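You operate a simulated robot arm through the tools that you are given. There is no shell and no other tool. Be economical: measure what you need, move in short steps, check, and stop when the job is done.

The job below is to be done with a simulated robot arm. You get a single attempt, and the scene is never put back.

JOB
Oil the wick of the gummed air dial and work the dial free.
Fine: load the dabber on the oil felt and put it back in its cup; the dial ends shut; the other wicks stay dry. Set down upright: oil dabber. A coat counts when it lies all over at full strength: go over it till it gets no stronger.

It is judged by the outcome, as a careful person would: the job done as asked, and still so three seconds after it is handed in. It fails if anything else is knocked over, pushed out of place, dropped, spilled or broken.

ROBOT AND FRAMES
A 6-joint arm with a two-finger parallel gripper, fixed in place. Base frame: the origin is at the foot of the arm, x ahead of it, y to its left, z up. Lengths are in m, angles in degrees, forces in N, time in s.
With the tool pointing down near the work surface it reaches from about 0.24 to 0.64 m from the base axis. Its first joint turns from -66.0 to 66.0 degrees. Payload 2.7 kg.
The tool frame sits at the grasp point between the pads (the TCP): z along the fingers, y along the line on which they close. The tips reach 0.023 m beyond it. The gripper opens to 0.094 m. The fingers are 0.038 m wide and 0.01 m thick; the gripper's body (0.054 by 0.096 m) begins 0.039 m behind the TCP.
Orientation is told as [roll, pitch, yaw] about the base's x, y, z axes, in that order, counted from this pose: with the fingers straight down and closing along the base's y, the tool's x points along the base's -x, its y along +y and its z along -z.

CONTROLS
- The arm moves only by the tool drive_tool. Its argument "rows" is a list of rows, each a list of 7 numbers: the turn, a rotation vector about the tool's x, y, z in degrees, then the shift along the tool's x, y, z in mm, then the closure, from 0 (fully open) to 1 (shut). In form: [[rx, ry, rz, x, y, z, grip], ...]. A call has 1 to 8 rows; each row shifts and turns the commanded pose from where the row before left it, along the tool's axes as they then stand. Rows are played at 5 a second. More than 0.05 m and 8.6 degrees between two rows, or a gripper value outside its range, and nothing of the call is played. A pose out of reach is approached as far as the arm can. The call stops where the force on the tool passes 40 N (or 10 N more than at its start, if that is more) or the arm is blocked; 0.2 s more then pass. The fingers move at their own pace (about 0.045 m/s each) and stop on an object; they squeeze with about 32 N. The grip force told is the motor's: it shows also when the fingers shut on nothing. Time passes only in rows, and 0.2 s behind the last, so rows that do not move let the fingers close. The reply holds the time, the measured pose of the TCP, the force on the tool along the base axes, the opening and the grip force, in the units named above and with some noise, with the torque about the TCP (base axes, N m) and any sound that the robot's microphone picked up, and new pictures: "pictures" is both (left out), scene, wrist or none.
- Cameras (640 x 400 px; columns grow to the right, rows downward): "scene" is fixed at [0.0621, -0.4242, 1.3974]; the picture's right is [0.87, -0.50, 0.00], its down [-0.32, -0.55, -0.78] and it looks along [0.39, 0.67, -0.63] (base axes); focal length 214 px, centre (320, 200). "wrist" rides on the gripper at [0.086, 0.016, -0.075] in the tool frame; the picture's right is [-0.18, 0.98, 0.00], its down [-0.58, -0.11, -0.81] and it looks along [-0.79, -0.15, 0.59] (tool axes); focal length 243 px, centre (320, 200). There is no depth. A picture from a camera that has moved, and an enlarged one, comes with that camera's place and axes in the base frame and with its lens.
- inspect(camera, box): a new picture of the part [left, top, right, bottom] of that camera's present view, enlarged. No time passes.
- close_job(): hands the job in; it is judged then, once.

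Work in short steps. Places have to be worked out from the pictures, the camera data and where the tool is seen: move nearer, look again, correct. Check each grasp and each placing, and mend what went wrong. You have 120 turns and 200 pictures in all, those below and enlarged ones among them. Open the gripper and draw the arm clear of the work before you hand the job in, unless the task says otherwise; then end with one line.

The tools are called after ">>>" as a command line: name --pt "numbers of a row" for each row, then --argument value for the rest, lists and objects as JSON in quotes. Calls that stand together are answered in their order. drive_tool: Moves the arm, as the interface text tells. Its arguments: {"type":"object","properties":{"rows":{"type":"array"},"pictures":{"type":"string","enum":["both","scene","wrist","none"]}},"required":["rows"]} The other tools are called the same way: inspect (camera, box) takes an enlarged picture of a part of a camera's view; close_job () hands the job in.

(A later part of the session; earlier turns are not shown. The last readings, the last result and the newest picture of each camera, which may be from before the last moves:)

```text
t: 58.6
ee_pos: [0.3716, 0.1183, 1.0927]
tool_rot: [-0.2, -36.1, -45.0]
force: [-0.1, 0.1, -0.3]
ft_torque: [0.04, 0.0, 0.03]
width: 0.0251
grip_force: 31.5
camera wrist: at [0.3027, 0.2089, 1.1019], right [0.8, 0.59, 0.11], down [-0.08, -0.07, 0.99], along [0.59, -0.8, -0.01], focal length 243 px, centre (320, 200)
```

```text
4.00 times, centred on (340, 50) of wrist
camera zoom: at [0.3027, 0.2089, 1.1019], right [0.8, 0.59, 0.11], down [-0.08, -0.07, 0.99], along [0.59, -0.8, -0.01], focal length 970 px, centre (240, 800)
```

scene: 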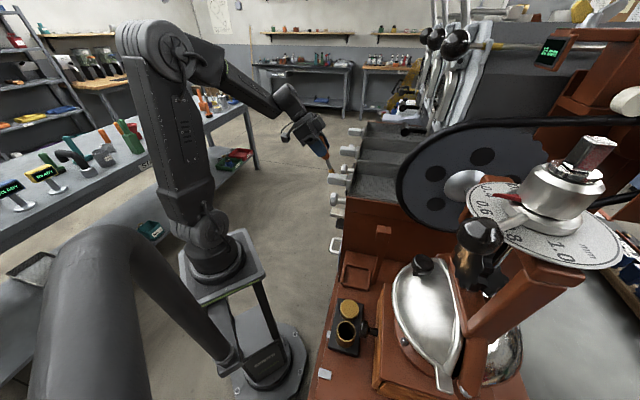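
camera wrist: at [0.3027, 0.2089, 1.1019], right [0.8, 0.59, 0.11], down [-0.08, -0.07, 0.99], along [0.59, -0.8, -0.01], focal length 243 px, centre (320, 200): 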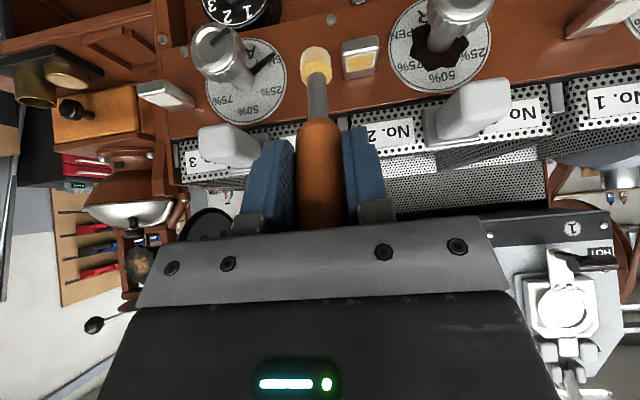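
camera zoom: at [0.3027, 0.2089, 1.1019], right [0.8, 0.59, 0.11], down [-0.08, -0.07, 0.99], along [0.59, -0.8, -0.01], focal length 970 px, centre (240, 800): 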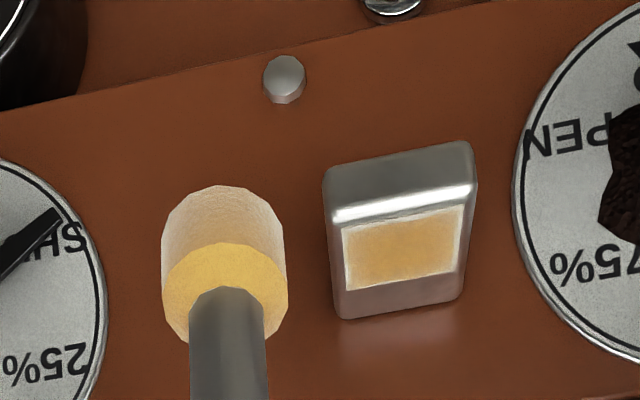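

The coat is uniform and unchanged from the previous pass, so I take it as full. I straighten the dabber towards vertical (it turned in the grip) and carry it back to the cup.

>>> drive_tool --pt "0 8 0 0 0 -10 1" --pt "0 8 0 0 0 -10 1" --pt "0 8 0 0 0 -10 1" --pt "0 0 0 -7.6 0 -30 1" --pt "0 0 0 -7.6 0 -30 1" --pt "0 0 0 -7.6 0 -25 1" --pictures "wrist"

>>> drive_tool --pt "0 0 0 2.3 -44.2 -0.5 1" --pt "0 0 0 2.3 -44.2 -0.5 1" --pt "0 0 0 2.3 -44.2 -0.5 1" --pt "0 0 0 2.3 -44.2 -0.5 1" --pictures "none"

>>> drive_tool --pt "0 0 0 -26.5 -36.5 5.6 1" --pt "0 0 0 -26.5 -36.5 5.6 1" --pt "0 0 0 -26.5 -36.5 5.6 1" --pt "0 0 0 -26.5 -36.5 5.6 1" --pt "0 0 0 -26.5 -36.5 5.6 1" --pictures "both"

```text
t: 60.0
ee_pos: [0.3643, 0.1258, 1.2052]
tool_rot: [0.0, -12.0, -45.0]
force: [0.0, 0.3, -0.9]
ft_torque: [-0.01, -0.01, 0.01]
width: 0.0252
grip_force: 32.4
camera wrist: at [0.3054, 0.2065, 1.2613], right [0.82, 0.57, 0.04], down [0.21, -0.36, 0.91], along [0.53, -0.74, -0.41], focal length 243 px, centre (320, 200)
```

wrist: 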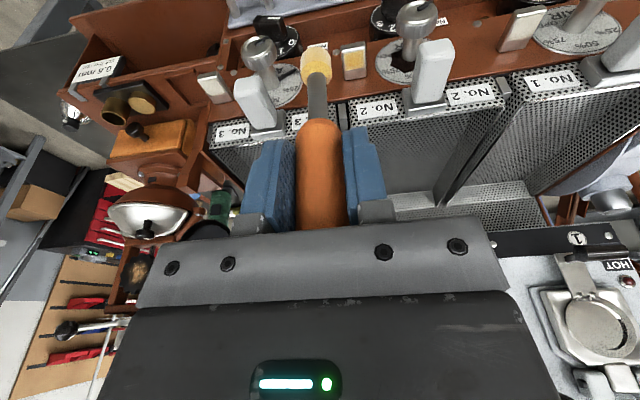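

```text
t: 61.0
ee_pos: [0.2326, 0.0075, 1.2054]
tool_rot: [0.0, -12.2, -44.9]
force: [-0.1, -0.2, -1.4]
ft_torque: [0.03, 0.02, -0.06]
width: 0.0249
grip_force: 32.1
```

```text
t: 62.2
ee_pos: [0.1991, -0.2184, 1.2074]
tool_rot: [0.0, -12.2, -45.0]
force: [-0.9, -0.2, -0.7]
ft_torque: [0.0, -0.02, 0.02]
width: 0.0251
grip_force: 32.1
camera wrist: at [0.1401, -0.1367, 1.2632], right [0.82, 0.57, 0.04], down [0.21, -0.36, 0.91], along [0.53, -0.74, -0.41], focal length 243 px, centre (320, 200)
```

scene: 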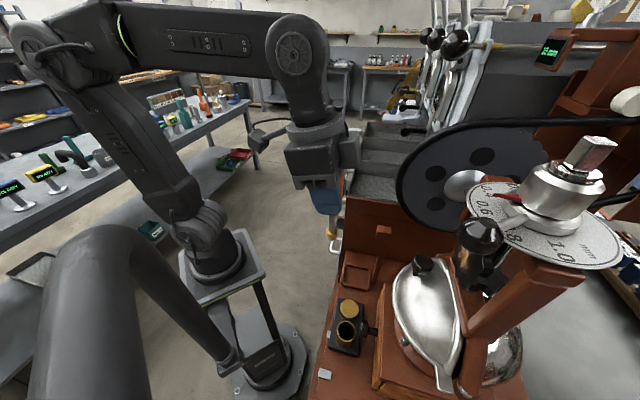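
wrist: 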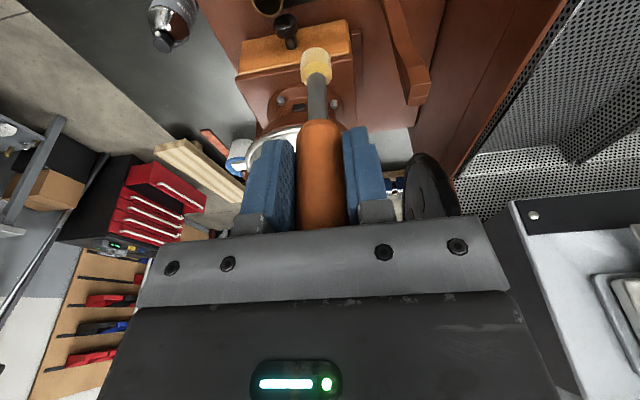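

Next I move above the cup, tip still about 140 mm up, and check the alignment.

>>> drive_tool --pt "0 0 0 -12.5 -21.6 22.1 1" --pt "0 0 0 -12.5 -21.6 22.1 1" --pt "0 0 0 -12.5 -21.6 22.1 1" --pictures "wrist"

>>> inspect --camera "scene" --box '[280, 180, 420, 370]'

>>> inspect --camera "wrist" --box '[220, 0, 420, 130]'

```text
t: 63.0
ee_pos: [0.19, -0.2995, 1.1484]
tool_rot: [0.0, -12.1, -45.0]
force: [0.4, -0.1, -0.7]
ft_torque: [0.03, -0.01, 0.0]
width: 0.0248
grip_force: 32.1
camera wrist: at [0.1307, -0.218, 1.2041], right [0.82, 0.57, 0.04], down [0.21, -0.36, 0.91], along [0.53, -0.74, -0.41], focal length 243 px, centre (320, 200)
```

wrist: 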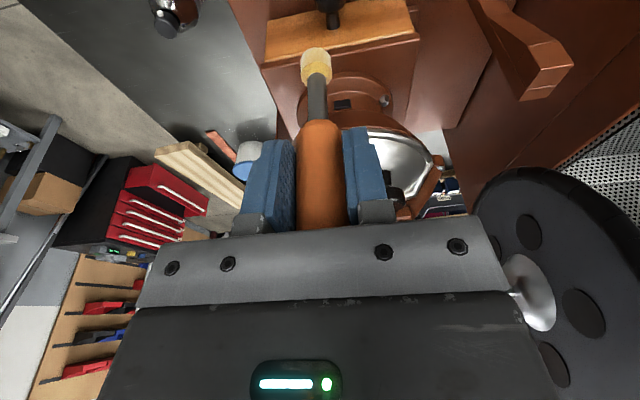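

```text
2.11 times, centred on (350, 275) of scene
camera zoom: at [0.0621, -0.4242, 1.3974], right [0.87, -0.5, 0.0], down [-0.32, -0.55, -0.78], along [0.39, 0.67, -0.63], focal length 452 px, centre (257, 42)
```

zoom: 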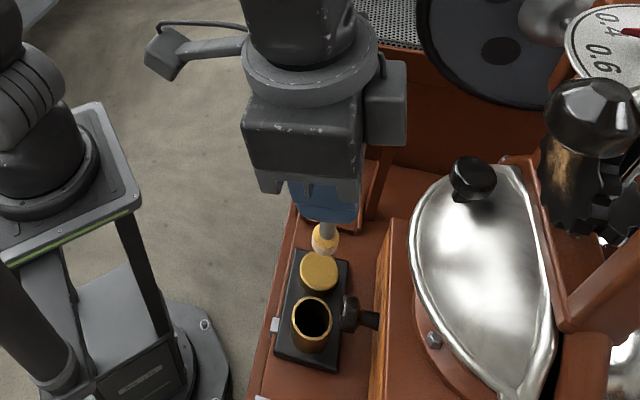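

```text
3.08 times, centred on (320, 65) of wrist
camera zoom: at [0.1307, -0.218, 1.2041], right [0.82, 0.57, 0.04], down [0.21, -0.36, 0.91], along [0.53, -0.74, -0.41], focal length 746 px, centre (320, 615)
```

zoom: 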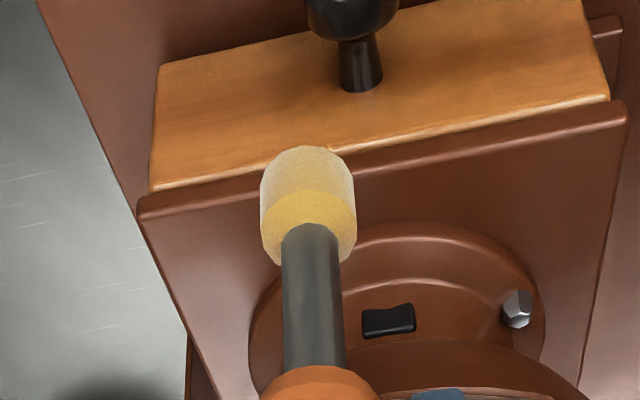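

The tip lies over the cup axis within a few mm and the hand clears the lid. I descend to just above the rim and recheck.

>>> drive_tool --pt "0 0 0 7.9 0 37.2 1" --pt "0 0 0 7.9 0 37.2 1" --pt "0 0 0 7.4 0 35 1" --pictures "wrist"

>>> inspect --camera "scene" --box '[300, 240, 420, 370]'

>>> inspect --camera "wrist" --box '[220, 0, 420, 130]'

```text
t: 63.8
ee_pos: [0.1906, -0.3006, 1.0379]
tool_rot: [-0.1, -12.1, -45.0]
force: [0.0, 0.4, -1.1]
ft_torque: [0.03, 0.02, -0.01]
width: 0.0252
grip_force: 31.3
camera wrist: at [0.1309, -0.2189, 1.0929], right [0.82, 0.57, 0.04], down [0.21, -0.36, 0.91], along [0.53, -0.74, -0.41], focal length 243 px, centre (320, 200)
```

wrist: 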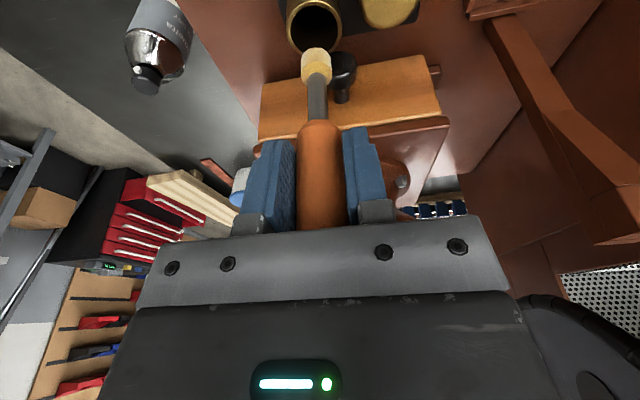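

```text
3.08 times, centred on (360, 305) of scene
camera zoom: at [0.0621, -0.4242, 1.3974], right [0.87, -0.5, 0.0], down [-0.32, -0.55, -0.78], along [0.39, 0.67, -0.63], focal length 660 px, centre (197, -123)
```

zoom: 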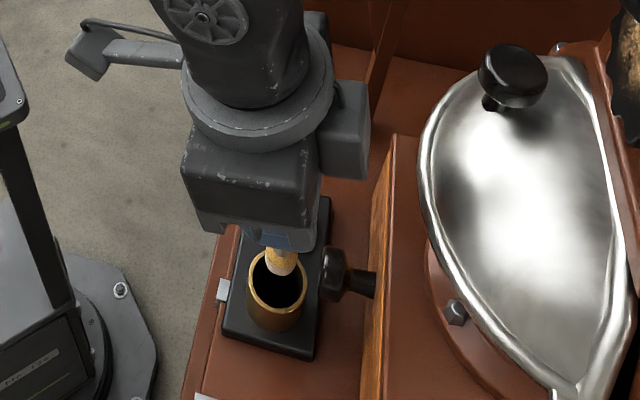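

```text
3.08 times, centred on (320, 65) of wrist
camera zoom: at [0.1309, -0.2189, 1.0929], right [0.82, 0.57, 0.04], down [0.21, -0.36, 0.91], along [0.53, -0.74, -0.41], focal length 746 px, centre (320, 615)
```

zoom: 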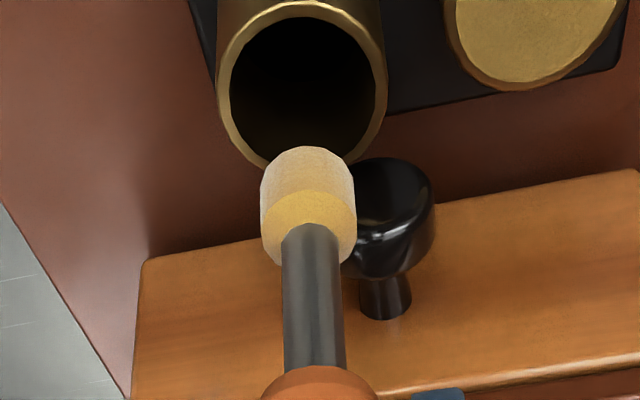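

Tip and cup centre agree within 2 mm. I lower into the cup.

>>> drive_tool --pt "0 0 0 5.2 0 24.5 1" --pt "0 0 0 5.2 0 24.5 1" --pt "0 0 0 1 0 4.9 1" --pictures "both"

```text
t: 64.6
ee_pos: [0.1894, -0.3001, 0.9819]
tool_rot: [0.0, -12.1, -45.1]
force: [0.3, 0.6, -0.6]
ft_torque: [0.0, -0.02, 0.01]
width: 0.025
grip_force: 31.8
camera wrist: at [0.1304, -0.2188, 1.0371], right [0.82, 0.57, 0.04], down [0.2, -0.36, 0.91], along [0.53, -0.74, -0.41], focal length 243 px, centre (320, 200)
```

scene: 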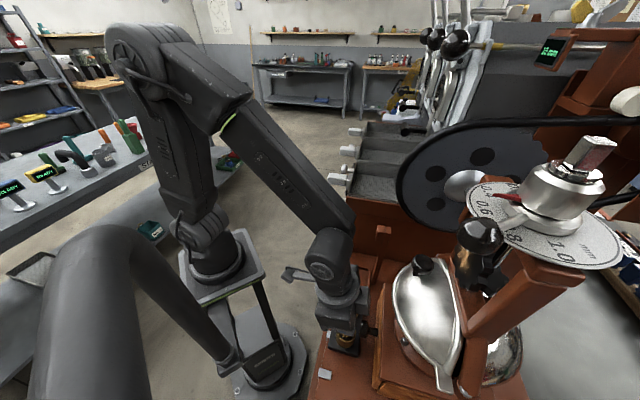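
wrist: 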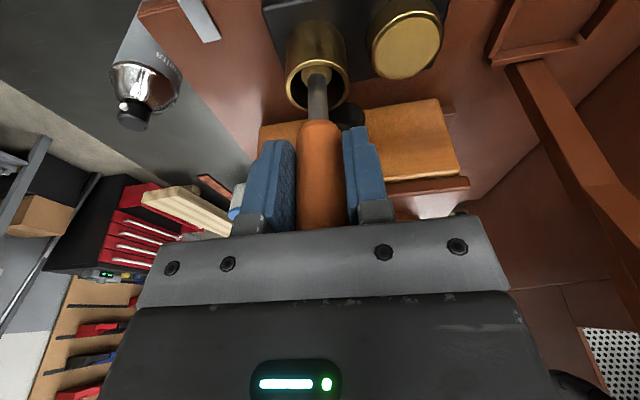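

The tip is inside the cup. I continue in 3 mm steps until it touches the floor.

>>> drive_tool --pt "0 0 0 0.6 0 2.9 1" --pt "0 0 0 0.6 0 2.9 1" --pictures "none"

>>> drive_tool --pt "0 0 0 0.4 0 2 1" --pt "0 0 0 0.4 0 2 1" --pictures "none"

```text
t: 65.2
ee_pos: [0.1901, -0.2995, 0.9758]
tool_rot: [-0.1, -12.1, -45.1]
force: [0.1, -0.2, -1.2]
ft_torque: [0.03, 0.01, 0.02]
width: 0.0248
grip_force: 33.4
```

```text
t: 65.8
ee_pos: [0.1902, -0.2999, 0.9718]
tool_rot: [0.0, -12.2, -45.0]
force: [0.0, 0.0, -0.3]
ft_torque: [0.01, -0.03, 0.01]
width: 0.025
grip_force: 31.9
```

>>> drive_tool --pt "0 0 0 0.4 0 2 1" --pt "0 0 0 0.4 0 2 1" --pictures "none"

>>> inspect --camera "wrist" --box '[240, 0, 400, 130]'

```text
t: 66.5
ee_pos: [0.1911, -0.3015, 0.9711]
tool_rot: [-0.1, -12.7, -44.8]
force: [-0.2, 1.2, 3.9]
ft_torque: [-0.01, -0.03, 0.03]
width: 0.0254
grip_force: 32.1
stopped in row 2: the force on the tool passed its limit at 41 N (the readings are from after the stop); the commanded pose is now the measured one
```

```text
3.08 times, centred on (320, 65) of wrist
camera zoom: at [0.132, -0.2203, 1.0259], right [0.82, 0.57, 0.04], down [0.2, -0.35, 0.91], along [0.53, -0.74, -0.4], focal length 746 px, centre (320, 615)
```

zoom: 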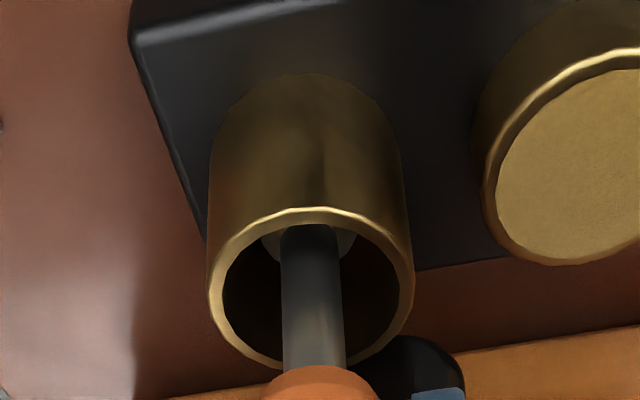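

On the floor of the cup (force briefly 41 N, now 4 N). I open slightly so the dabber can settle and look.

>>> drive_tool --pt "0 0 0 0 0 0 0.66" --pt "0 0 0 0 0 0 0.6" --pt "0 0 0 0 0 0 0.6" --pictures "both"

>>> inspect --camera "wrist" --box '[220, 0, 420, 240]'

```text
t: 67.3
ee_pos: [0.1919, -0.3001, 0.9716]
tool_rot: [-0.2, -12.8, -45.0]
force: [-0.3, 1.4, 14.3]
ft_torque: [0.0, -0.04, 0.02]
width: 0.0377
grip_force: 0.1
camera wrist: at [0.132, -0.2203, 1.026], right [0.82, 0.57, 0.04], down [0.2, -0.35, 0.91], along [0.53, -0.74, -0.4], focal length 243 px, centre (320, 200)
```

scene: 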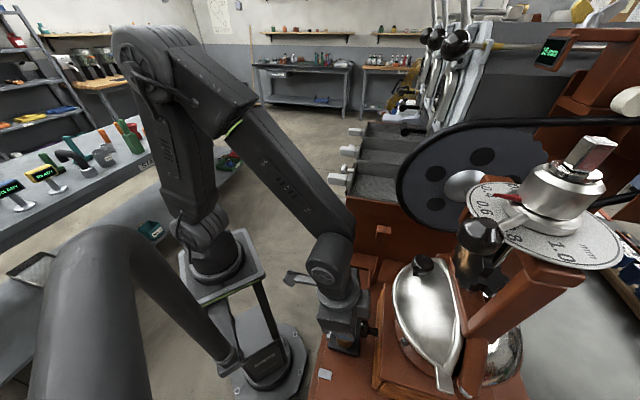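
wrist: 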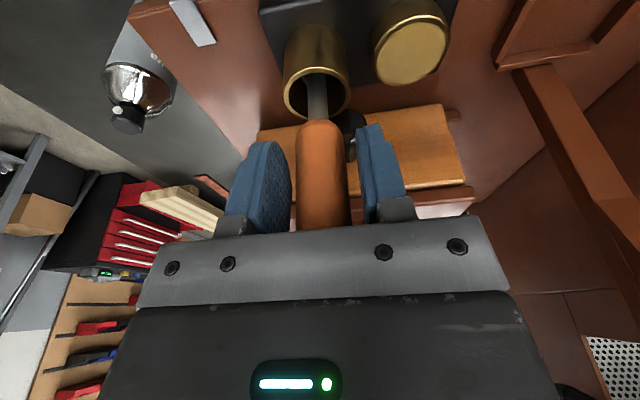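

```text
1.67 times, centred on (320, 120) of wrist
camera zoom: at [0.132, -0.2203, 1.026], right [0.82, 0.57, 0.04], down [0.2, -0.35, 0.91], along [0.53, -0.74, -0.4], focal length 404 px, centre (320, 333)
```

zoom: 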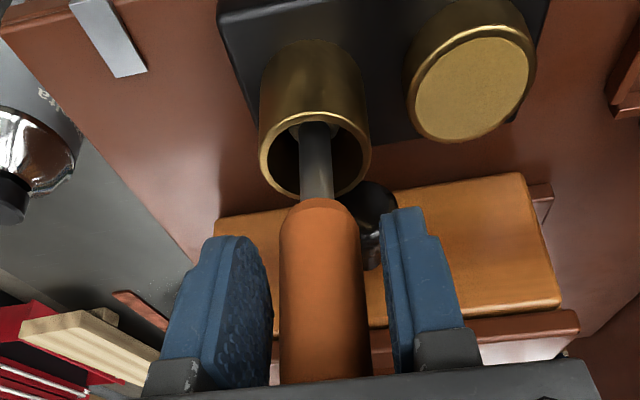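

The palm rests on the handle (14 N). I rise a few mm with the fingers loosely around the handle, then open fully.

>>> drive_tool --pt "0 0 0 -0.6 0 -2.9 0.6" --pt "0 0 0 -1 0 -4.9 0.6" --pt "0 0 0 0 0 0 0.4" --pt "0 0 0 0 0 0 0.1" --pt "0 0 0 0 0 0 0" --pt "0 0 0 0 0 0 0" --pictures "wrist"

>>> inspect --camera "wrist" --box '[220, 0, 420, 240]'

```text
t: 68.7
ee_pos: [0.1917, -0.3003, 0.9783]
tool_rot: [-0.1, -12.6, -44.9]
force: [-0.4, -0.3, 0.4]
ft_torque: [0.02, -0.02, 0.02]
width: 0.0941
grip_force: 0.0
camera wrist: at [0.1316, -0.2197, 1.0338], right [0.82, 0.57, 0.04], down [0.2, -0.35, 0.91], along [0.53, -0.74, -0.4], focal length 243 px, centre (320, 200)
```

wrist: 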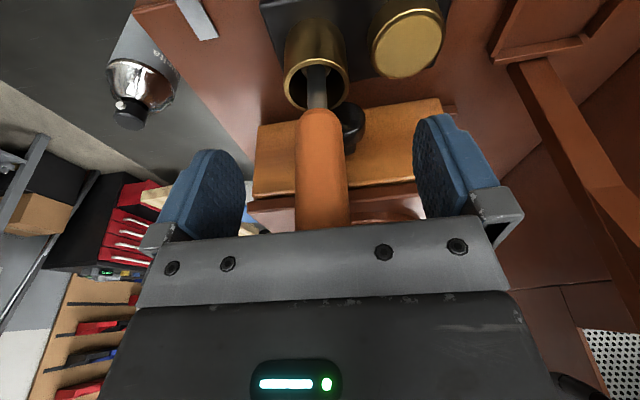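

```text
1.67 times, centred on (320, 120) of wrist
camera zoom: at [0.1316, -0.2197, 1.0338], right [0.82, 0.57, 0.04], down [0.2, -0.35, 0.91], along [0.53, -0.74, -0.4], focal length 404 px, centre (320, 333)
```

zoom: 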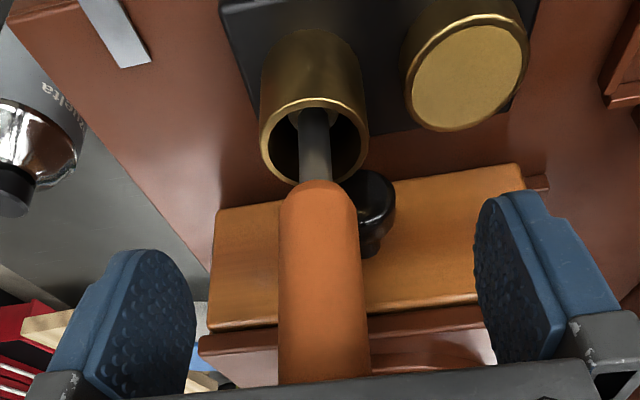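

Free, and standing. I lift straight up and check that the dabber stays upright.

>>> drive_tool --pt "0 0 0 -4.2 0 -19.6 0" --pt "0 0 0 -8.3 0 -39.1 0" --pt "0 0 0 -8.3 0 -39.1 0" --pt "0 0 0 -8.3 0 -39.1 0" --pictures "both"

>>> inspect --camera "scene" --box '[300, 250, 410, 370]'

```text
t: 69.7
ee_pos: [0.1903, -0.3002, 1.1179]
tool_rot: [-0.1, -12.6, -44.9]
force: [-0.2, -0.3, 0.6]
ft_torque: [0.01, 0.0, -0.01]
width: 0.094
grip_force: 0.1
camera wrist: at [0.1303, -0.2186, 1.173], right [0.82, 0.57, 0.04], down [0.2, -0.35, 0.91], along [0.53, -0.74, -0.4], focal length 243 px, centre (320, 200)
```

scene: 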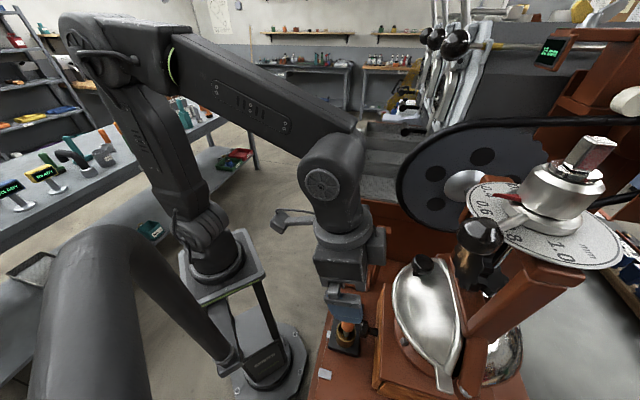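
wrist: 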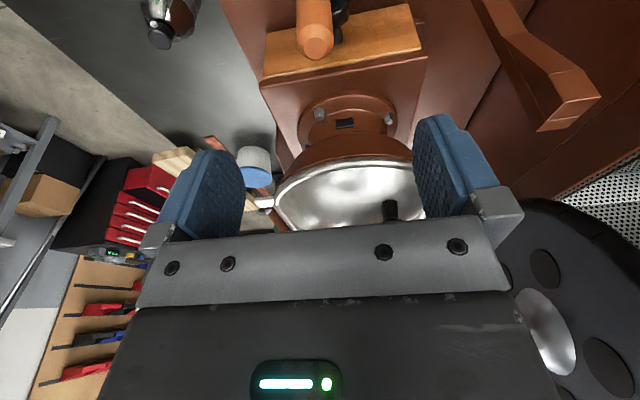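

```text
3.33 times, centred on (355, 310) of scene
camera zoom: at [0.0621, -0.4242, 1.3974], right [0.87, -0.5, 0.0], down [-0.32, -0.55, -0.78], along [0.39, 0.67, -0.63], focal length 715 px, centre (203, -167)
```

zoom: 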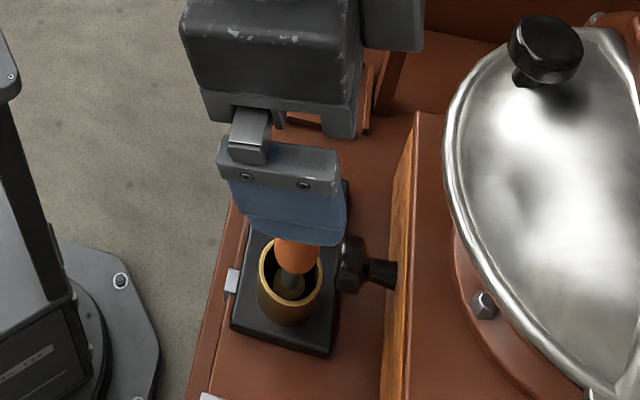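

The dabber stands upright in its cup. Now I carry the empty, open gripper round to the front of dial 2.

>>> drive_tool --pt "0 0 0 -8.7 0 -39 0" --pt "0 0 0 -8.7 0 -39 0" --pictures "none"

>>> drive_tool --pt "0 0 0 24.6 35.4 -5.5 0" --pt "0 0 0 24.6 35.4 -5.5 0" --pt "0 0 0 24.6 35.4 -5.5 0" --pt "0 0 0 24.6 35.4 -5.5 0" --pt "0 0 0 24.6 35.4 -5.5 0" --pt "0 0 0 24.6 35.4 -5.5 0" --pt "0 0 0 24.6 35.4 -5.5 0" --pictures "none"

>>> drive_tool --pt "0 0 0 12.8 38.4 1.5 0" --pt "0 0 0 12.8 38.4 1.5 0" --pt "0 0 0 12.8 38.4 1.5 0" --pt "0 0 0 12.8 38.4 1.5 0" --pt "0 0 0 12.8 38.4 1.5 0" --pt "0 0 0 12.8 38.4 1.5 0" --pt "0 0 0 12.8 38.4 1.5 0" --pictures "wrist"

```text
t: 70.3
ee_pos: [0.1884, -0.3001, 1.1986]
tool_rot: [-0.1, -12.7, -45.0]
force: [0.4, 0.7, 0.1]
ft_torque: [0.0, 0.01, 0.02]
width: 0.0941
grip_force: 0.0
```

```text
t: 71.9
ee_pos: [0.2398, 0.0002, 1.199]
tool_rot: [-0.1, -12.6, -45.0]
force: [-0.7, 0.6, -0.4]
ft_torque: [0.04, 0.01, -0.02]
width: 0.0939
grip_force: 0.0
```

```text
t: 73.5
ee_pos: [0.3705, 0.2515, 1.1686]
tool_rot: [-0.1, -12.6, -45.0]
force: [-0.3, -0.1, 0.5]
ft_torque: [-0.04, -0.04, -0.03]
width: 0.094
grip_force: 0.1
camera wrist: at [0.3105, 0.3326, 1.2237], right [0.82, 0.57, 0.04], down [0.2, -0.35, 0.91], along [0.53, -0.74, -0.4], focal length 243 px, centre (320, 200)
```

wrist: 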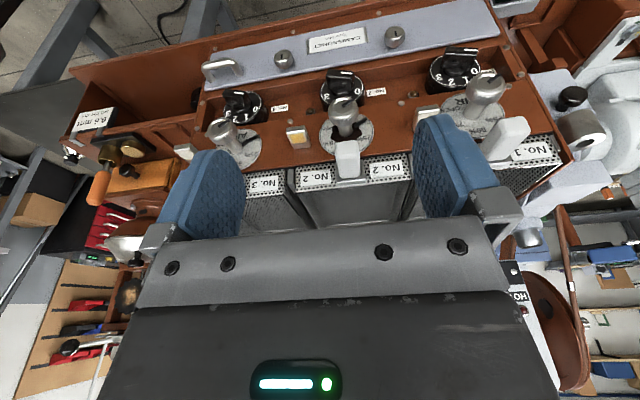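

I pitch the tool to horizontal, facing the panel.

>>> drive_tool --pt "0 -8 0 0 0 0 0.3" --pt "0 -8 0 0 0 0 0.3" --pt "0 -8 0 0 0 0 0.3" --pt "0 -8 0 0 0 0 0.3" --pt "0 -8 0 0 0 0 0.3" --pt "0 -8 0 0 0 0 0.3" --pt "0 -8 0 0 0 0 0.3" --pt "0 -8 0 0 0 0 0.3" --pictures "none"

>>> drive_tool --pt "0 -7 0 0 0 0 0.3" --pt "0 -6.4 0 0 0 0 0.3" --pictures "both"

```text
t: 75.3
ee_pos: [0.3702, 0.2502, 1.1687]
tool_rot: [-0.1, -76.6, -44.8]
force: [-0.5, -0.1, -0.1]
ft_torque: [0.05, 0.0, 0.04]
width: 0.0657
grip_force: 0.1
```

```text
t: 75.9
ee_pos: [0.3716, 0.2513, 1.1695]
tool_rot: [-122.8, -89.9, 77.9]
force: [0.6, -0.2, 0.6]
ft_torque: [0.02, -0.02, 0.01]
width: 0.0659
grip_force: 0.2
camera wrist: at [0.3292, 0.313, 1.0826], right [0.69, 0.7, 0.18], down [-0.65, 0.49, 0.58], along [0.31, -0.52, 0.79], focal length 243 px, centre (320, 200)
```

scene: 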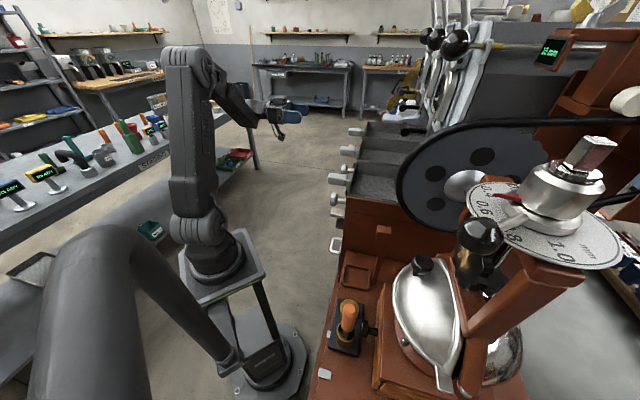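
wrist: 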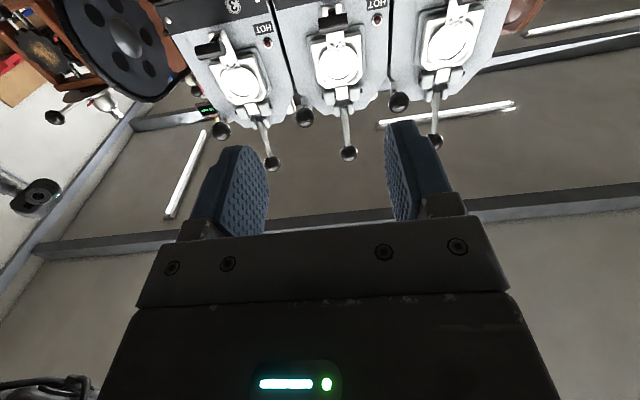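

The pose is reachable. I roll the tool -168° about its axis so the camera is above and I have room to turn the dial the opening way.

>>> drive_tool --pt "0 0 -8.4 0 0 0 0.3" --pt "0 0 -8.4 0 0 0 0.3" --pt "0 0 -8.4 0 0 0 0.3" --pt "0 0 -8.4 0 0 0 0.3" --pt "0 0 -8.4 0 0 0 0.3" --pt "0 0 -8.4 0 0 0 0.3" --pt "0 0 -8.4 0 0 0 0.3" --pt "0 0 -8.4 0 0 0 0.3" --pictures "none"

>>> drive_tool --pt "0 0 -8.4 0 0 0 0.3" --pt "0 0 -8.4 0 0 0 0.3" --pt "0 0 -8.4 0 0 0 0.3" --pt "0 0 -8.4 0 0 0 0.3" --pt "0 0 -8.4 0 0 0 0.3" --pt "0 0 -8.4 0 0 0 0.3" --pt "0 0 -8.4 0 0 0 0.3" --pt "0 0 -8.4 0 0 0 0.3" --pictures "none"

>>> drive_tool --pt "0 0 -8.4 0 0 0 0.3" --pt "0 0 -8.4 0 0 0 0.3" --pt "0 0 -8.4 0 0 0 0.3" --pt "0 0 -8.4 0 0 0 0.3" --pt "0 0 -8.4 0 0 0 0.3" --pictures "wrist"

```text
t: 77.7
ee_pos: [0.3712, 0.2495, 1.1676]
tool_rot: [-90.0, -22.6, 45.0]
force: [0.0, -0.4, 0.4]
ft_torque: [0.02, 0.01, 0.03]
width: 0.0658
grip_force: 0.2
```

```text
t: 79.5
ee_pos: [0.3698, 0.2508, 1.1677]
tool_rot: [-90.0, 44.6, 45.1]
force: [0.5, -0.5, 0.0]
ft_torque: [0.02, -0.03, 0.0]
width: 0.0661
grip_force: 0.1
```

```text
t: 80.7
ee_pos: [0.3705, 0.2504, 1.1689]
tool_rot: [-89.6, 86.7, 45.6]
force: [0.3, 0.0, 0.0]
ft_torque: [0.01, -0.01, 0.0]
width: 0.0657
grip_force: 0.0
camera wrist: at [0.303, 0.2865, 1.2547], right [-0.69, -0.69, -0.24], down [-0.47, 0.67, -0.57], along [0.56, -0.28, -0.78], focal length 243 px, centre (320, 200)
```

wrist: 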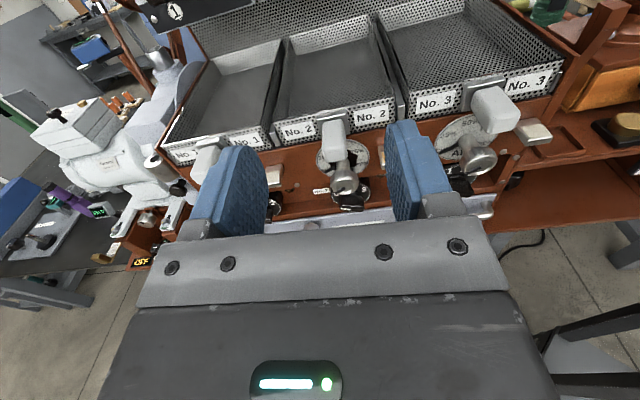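

Now the view is upright and from above. I lower to dial height, still about 100 mm short of the knob.

>>> drive_tool --pt "0 0 0 -38.8 0.9 6 0.3" --pt "0 0 0 -38.8 0.9 6 0.3" --pt "0 0 0 -38.8 0.9 6 0.3" --pt "0 0 0 -38.8 0.9 6 0.3" --pt "0 0 0 -38.8 0.9 6 0.3" --pictures "both"

>>> inspect --camera "wrist" --box '[240, 40, 440, 220]'

```text
t: 81.9
ee_pos: [0.3956, 0.2357, 0.9745]
tool_rot: [-89.4, 86.5, 45.6]
force: [0.3, -0.3, -0.6]
ft_torque: [0.02, 0.01, 0.02]
width: 0.0656
grip_force: 0.0
camera wrist: at [0.3282, 0.2711, 1.0602], right [-0.68, -0.69, -0.24], down [-0.47, 0.67, -0.57], along [0.56, -0.28, -0.78], focal length 243 px, centre (320, 200)
```

scene: 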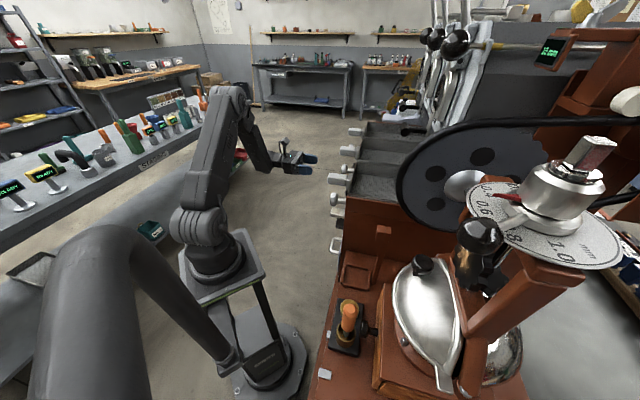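
wrist: 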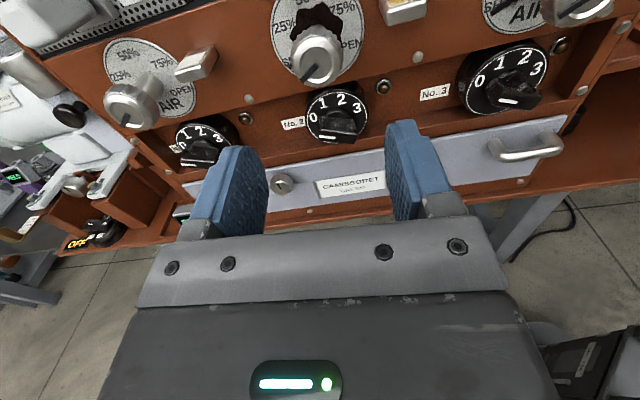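

```text
2.22 times, centred on (340, 130) of wrist
camera zoom: at [0.3282, 0.2711, 1.0602], right [-0.68, -0.69, -0.24], down [-0.47, 0.67, -0.57], along [0.56, -0.28, -0.78], focal length 539 px, centre (276, 356)
```

zoom: 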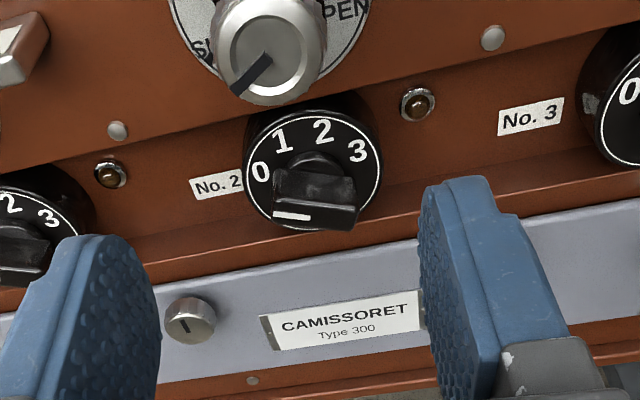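

The knob pointer shows SHUT. I advance 70 mm toward the knob, nudging 4 mm sideways.

>>> drive_tool --pt "0 0 0 -1 -2 35 0.3" --pt "0 0 0 -1 -2 35 0.3" --pictures "wrist"

```text
t: 82.5
ee_pos: [0.4489, 0.1873, 0.9715]
tool_rot: [-89.7, 86.6, 45.5]
force: [0.2, 0.4, 0.0]
ft_torque: [0.0, -0.02, -0.03]
width: 0.0657
grip_force: 0.1
camera wrist: at [0.3812, 0.2242, 1.058], right [-0.68, -0.69, -0.24], down [-0.47, 0.67, -0.57], along [0.56, -0.28, -0.78], focal length 243 px, centre (320, 200)
```

wrist: 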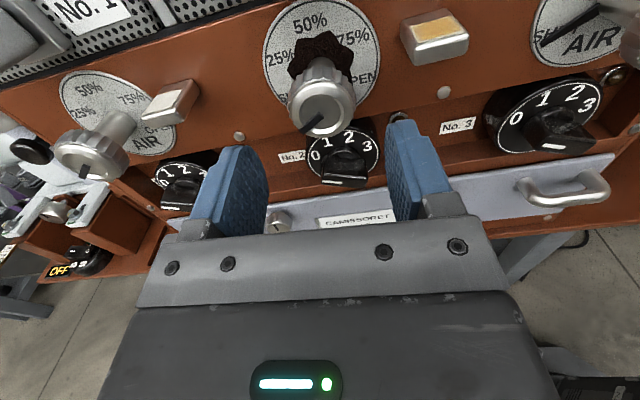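

The knob is centred laterally. I raise 5 mm and advance 45 mm, then recheck.

>>> drive_tool --pt "0 0 0 3 0 23 0.3" --pt "0 0 0 2 0 22 0.3" --pictures "both"

>>> inspect --camera "wrist" --box '[220, 60, 420, 240]'

>>> inspect --camera "scene" --box '[270, 100, 390, 230]'

```text
t: 83.1
ee_pos: [0.4817, 0.1561, 0.9777]
tool_rot: [-89.9, 86.6, 45.3]
force: [0.2, 0.0, 0.8]
ft_torque: [0.02, 0.01, 0.01]
width: 0.0657
grip_force: 0.1
camera wrist: at [0.4131, 0.1922, 1.0639], right [-0.68, -0.69, -0.24], down [-0.47, 0.67, -0.57], along [0.56, -0.28, -0.78], focal length 243 px, centre (320, 200)
```

scene: 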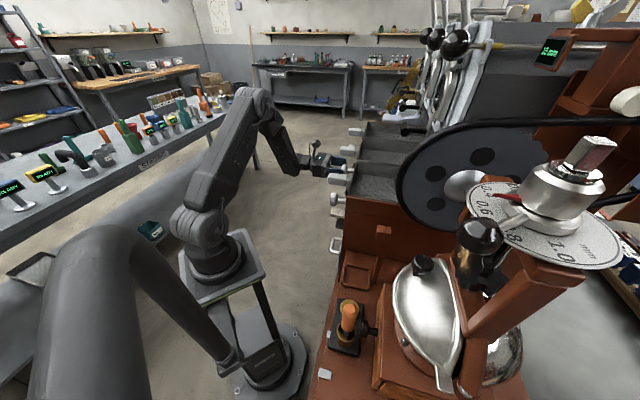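
wrist: 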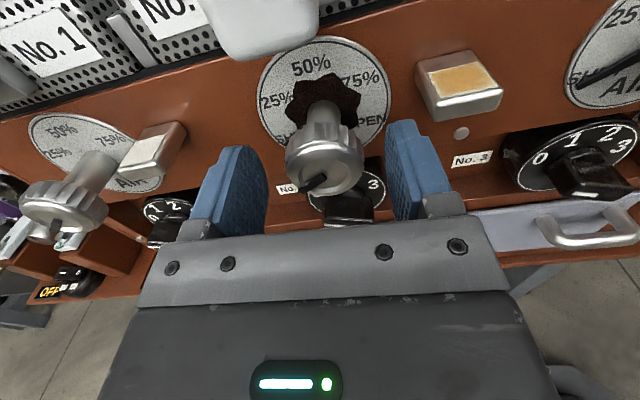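

```text
2.22 times, centred on (320, 150) of wrist
camera zoom: at [0.4131, 0.1922, 1.0639], right [-0.68, -0.69, -0.24], down [-0.47, 0.67, -0.57], along [0.56, -0.28, -0.78], focal length 539 px, centre (320, 311)
```

zoom: 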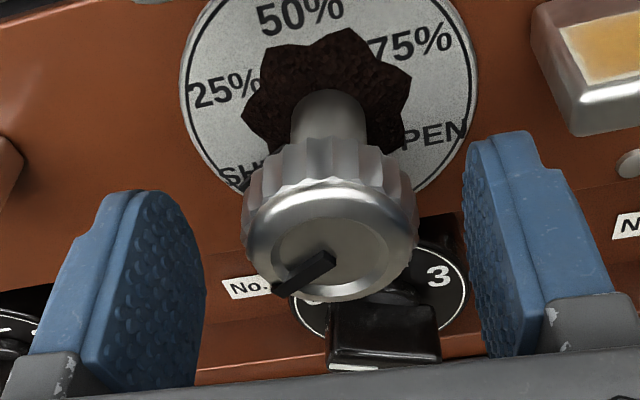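

```text
3.08 times, centred on (330, 165) of scene
camera zoom: at [0.0621, -0.4242, 1.3974], right [0.87, -0.5, 0.0], down [-0.32, -0.55, -0.78], along [0.39, 0.67, -0.63], focal length 660 px, centre (289, 308)
```

zoom: 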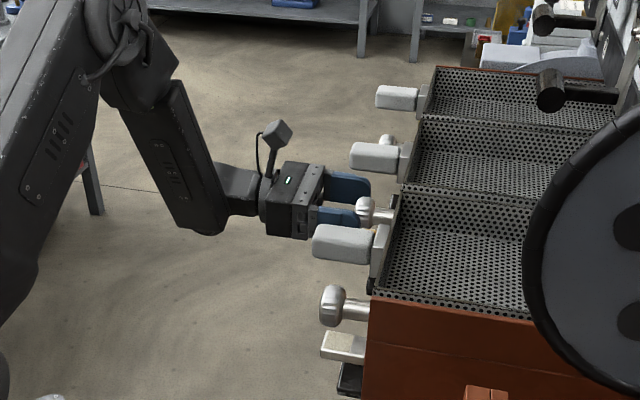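

Knob axis is at about z 0.981, face about 5–9 mm ahead of the TCP. I raise 4 mm, go 16 mm further and look again before closing.

>>> drive_tool --pt "0 0 0 4 0 8 0.3" --pt "0 0 0 0 0 8 0.3" --pictures "none"

>>> inspect --camera "wrist" --box '[220, 60, 420, 240]'

```text
t: 83.7
ee_pos: [0.4923, 0.1435, 0.9831]
tool_rot: [-89.6, 86.5, 45.6]
force: [0.0, 0.8, 0.2]
ft_torque: [-0.01, 0.02, 0.01]
width: 0.0659
grip_force: 0.1
```

```text
2.22 times, centred on (320, 150) of wrist
camera zoom: at [0.4241, 0.1802, 1.0681], right [-0.69, -0.69, -0.24], down [-0.47, 0.67, -0.57], along [0.56, -0.28, -0.78], focal length 539 px, centre (320, 311)
```

zoom: 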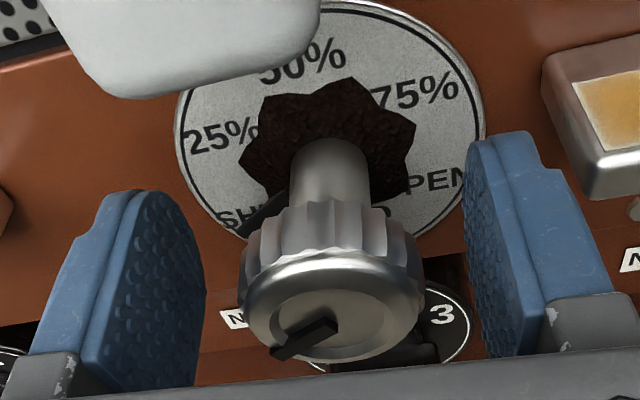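

Well placed: the head lies between the pads. I close the gripper on it.

>>> drive_tool --pt "0 0 0 1 0 0 0.4" --pt "0 0 0 0 0 0 0.6" --pt "0 0 0 0 0 0 1" --pt "0 0 0 0 0 0 1" --pt "0 0 0 0 0 0 1" --pictures "none"

>>> inspect --camera "wrist" --box '[220, 60, 420, 240]'

```text
t: 84.9
ee_pos: [0.4916, 0.143, 0.9828]
tool_rot: [-89.5, 86.5, 45.5]
force: [-6.3, -4.7, 0.0]
ft_torque: [-0.14, 0.0, -0.06]
width: 0.0389
grip_force: 44.4
```

```text
2.22 times, centred on (320, 150) of wrist
camera zoom: at [0.424, 0.1799, 1.0688], right [-0.69, -0.69, -0.24], down [-0.47, 0.67, -0.57], along [0.56, -0.28, -0.78], focal length 539 px, centre (320, 311)
```

zoom: 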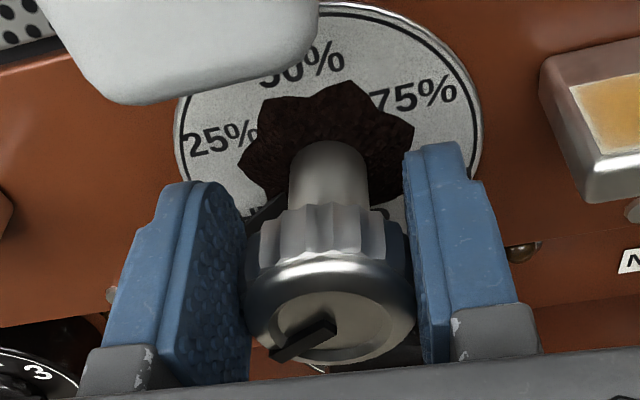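

Gripped (38.9 mm). I relieve the 8 N side force with a 1 mm shift and try a first 16° turn in the opening direction.

>>> drive_tool --pt "0 0 0 0 1 0 1" --pt "0 0 4 0 0 0 1" --pt "0 0 4 0 0 0 1" --pt "0 0 4 0 0 0 1" --pt "0 0 4 0 0 0 1" --pictures "none"

>>> inspect --camera "wrist" --box '[220, 60, 420, 240]'

```text
t: 86.1
ee_pos: [0.4899, 0.1408, 0.9824]
tool_rot: [-89.7, 70.6, 44.9]
force: [-29.0, -20.6, 2.4]
ft_torque: [0.24, 0.81, 0.5]
width: 0.0392
grip_force: 44.5
```

```text
2.22 times, centred on (320, 150) of wrist
camera zoom: at [0.4058, 0.1619, 1.0591], right [-0.62, -0.61, -0.5], down [-0.36, 0.78, -0.51], along [0.7, -0.14, -0.7], focal length 539 px, centre (320, 311)
```

zoom: 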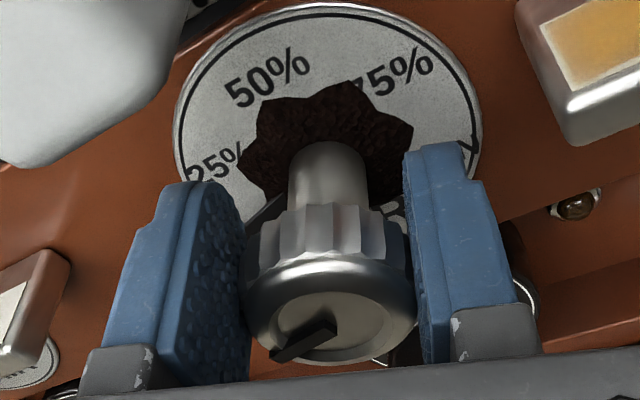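

The dial turns with the gripper, but a 36 N side force shows the tool axis is off the dial axis. I release, turn the open gripper 72° so it closes vertically, to measure the height error.

>>> drive_tool --pt "0 0 0 0 0 0 0.5" --pt "0 0 0 0 0 0 0.3" --pt "0 0 0 0 0 0 0.3" --pt "0 0 0 0 0 0 0.3" --pictures "none"

>>> drive_tool --pt "0 0 8.1 0 0 0 0.3" --pt "0 0 8.1 0 0 0 0.3" --pt "0 0 8.1 0 0 0 0.3" --pt "0 0 8.1 0 0 0 0.3" --pictures "wrist"

```text
t: 87.1
ee_pos: [0.4912, 0.1434, 0.9834]
tool_rot: [-90.0, 70.5, 45.1]
force: [-0.1, -0.1, -0.7]
ft_torque: [-0.01, 0.02, 0.01]
width: 0.0659
grip_force: 0.0
```

```text
t: 88.1
ee_pos: [0.4923, 0.1433, 0.9819]
tool_rot: [-90.0, 38.0, 45.1]
force: [1.2, -0.4, 0.7]
ft_torque: [0.02, -0.02, -0.02]
width: 0.066
grip_force: 0.1
camera wrist: at [0.3838, 0.14, 1.0236], right [-0.32, -0.32, -0.89], down [-0.2, 0.94, -0.27], along [0.92, 0.09, -0.37], focal length 243 px, centre (320, 200)
```

wrist: 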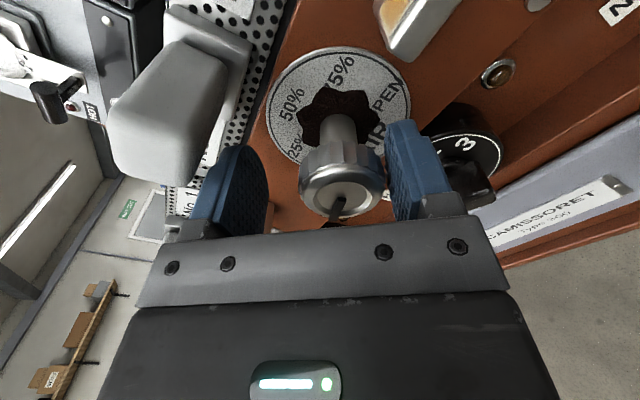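

In this view the dial axis sits about 7 mm below the tool axis. I lower by 7 mm, turn back 48° and regrip.

>>> drive_tool --pt "0 0 0 -4.3 5.5 0 0.3" --pt "0 0 -8 0 0 0 0.3" --pt "0 0 -8 0 0 0 0.3" --pt "0 0 -8 0 0 0 0.3" --pt "0 0 -8 0 0 0 0.3" --pt "0 0 -8 0 0 0 0.3" --pt "0 0 -8 0 0 0 0.3" --pictures "none"

>>> drive_tool --pt "0 0 0 0 0 0 0.6" --pt "0 0 0 0 0 0 1" --pt "0 0 0 0 0 0 1" --pt "0 0 0 0 0 0 1" --pictures "none"

>>> inspect --camera "wrist" --box '[220, 60, 420, 240]'

```text
t: 89.7
ee_pos: [0.4922, 0.1433, 0.9752]
tool_rot: [-89.5, 86.2, 45.5]
force: [0.1, -0.2, 1.1]
ft_torque: [0.0, 0.01, 0.02]
width: 0.0658
grip_force: 0.0
```

```text
t: 90.7
ee_pos: [0.4918, 0.1431, 0.9755]
tool_rot: [-89.4, 86.0, 45.7]
force: [8.7, 3.9, 0.1]
ft_torque: [0.25, 0.15, 0.12]
width: 0.0389
grip_force: 45.1
```

```text
2.22 times, centred on (320, 150) of wrist
camera zoom: at [0.4234, 0.1796, 1.0616], right [-0.68, -0.69, -0.25], down [-0.47, 0.67, -0.57], along [0.56, -0.27, -0.78], focal length 539 px, centre (320, 311)
```

zoom: 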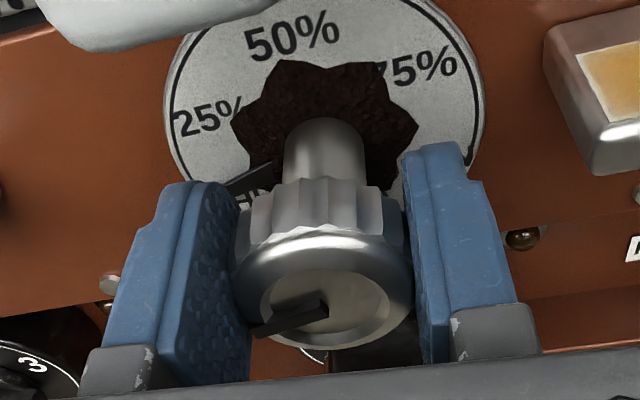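

Centred now (9 N side force). I nudge 0.5 mm and turn 40° opening.

>>> drive_tool --pt "0 0 0 0 -0.5 0 1" --pt "0 0 6 0 0 0 1" --pt "0 0 6 0 0 0 1" --pt "0 0 6 0 0 0 1" --pt "0 0 6 0 0 0 1" --pt "0 0 6 0 0 0 1" --pt "0 0 6 0 0 0 1" --pictures "none"

>>> inspect --camera "wrist" --box '[220, 60, 420, 240]'

```text
t: 92.3
ee_pos: [0.489, 0.1418, 0.9734]
tool_rot: [-89.8, 50.2, 44.8]
force: [-31.2, -16.6, -2.2]
ft_torque: [-0.28, -0.12, -0.14]
width: 0.039
grip_force: 44.8
```

```text
2.22 times, centred on (320, 150) of wrist
camera zoom: at [0.3895, 0.1458, 1.0311], right [-0.45, -0.45, -0.77], down [-0.24, 0.89, -0.38], along [0.86, 0.02, -0.52], focal length 539 px, centre (320, 311)
```

zoom: 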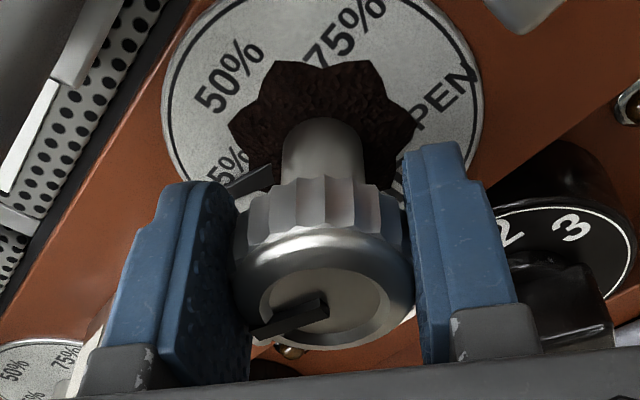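

It turned to about 25% (52° in all), but side force grew again: the axis seems another 5 mm lower. I release, lower 5.5 mm, and regrip.

>>> drive_tool --pt "0 0 0 0 0 0 0.5" --pt "0 0 0 0 0 0 0.3" --pt "0 0 0 0 0 0 0.3" --pt "0 0 0 -4.2 3.5 0 0.3" --pt "0 0 0 0 0 0 0.3" --pictures "wrist"

>>> inspect --camera "wrist" --box '[220, 60, 420, 240]'

>>> drive_tool --pt "0 0 0 0 0 0 0.6" --pt "0 0 0 0 0 0 1" --pt "0 0 0 0 0 0 1" --pt "0 0 0 0 0 0 1" --pictures "none"

```text
t: 93.5
ee_pos: [0.4917, 0.1439, 0.971]
tool_rot: [-90.0, 50.1, 45.1]
force: [0.5, -0.3, 0.1]
ft_torque: [-0.01, 0.02, -0.01]
width: 0.0659
grip_force: 0.0
camera wrist: at [0.3912, 0.1476, 1.027], right [-0.45, -0.45, -0.77], down [-0.25, 0.89, -0.38], along [0.86, 0.02, -0.51], focal length 243 px, centre (320, 200)
```

wrist: 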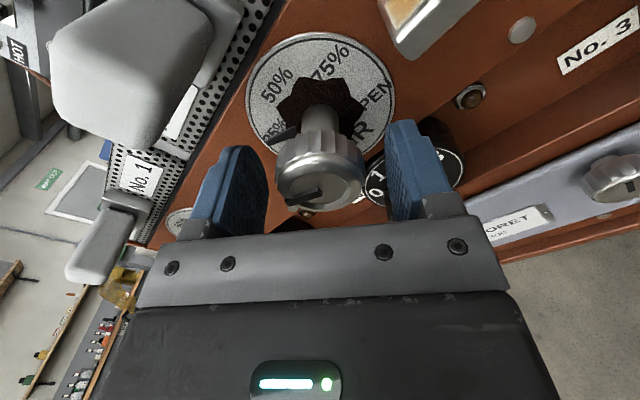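

```text
2.22 times, centred on (320, 150) of wrist
camera zoom: at [0.3912, 0.1476, 1.027], right [-0.45, -0.45, -0.77], down [-0.25, 0.89, -0.38], along [0.86, 0.02, -0.51], focal length 539 px, centre (320, 311)
```

zoom: 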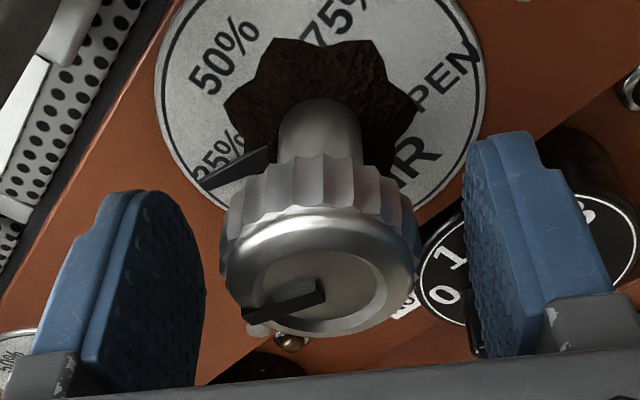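

```text
t: 94.5
ee_pos: [0.4922, 0.1441, 0.9697]
tool_rot: [-90.0, 50.2, 45.0]
force: [1.2, 0.6, -0.7]
ft_torque: [-0.04, -0.03, -0.06]
width: 0.039
grip_force: 44.6
```

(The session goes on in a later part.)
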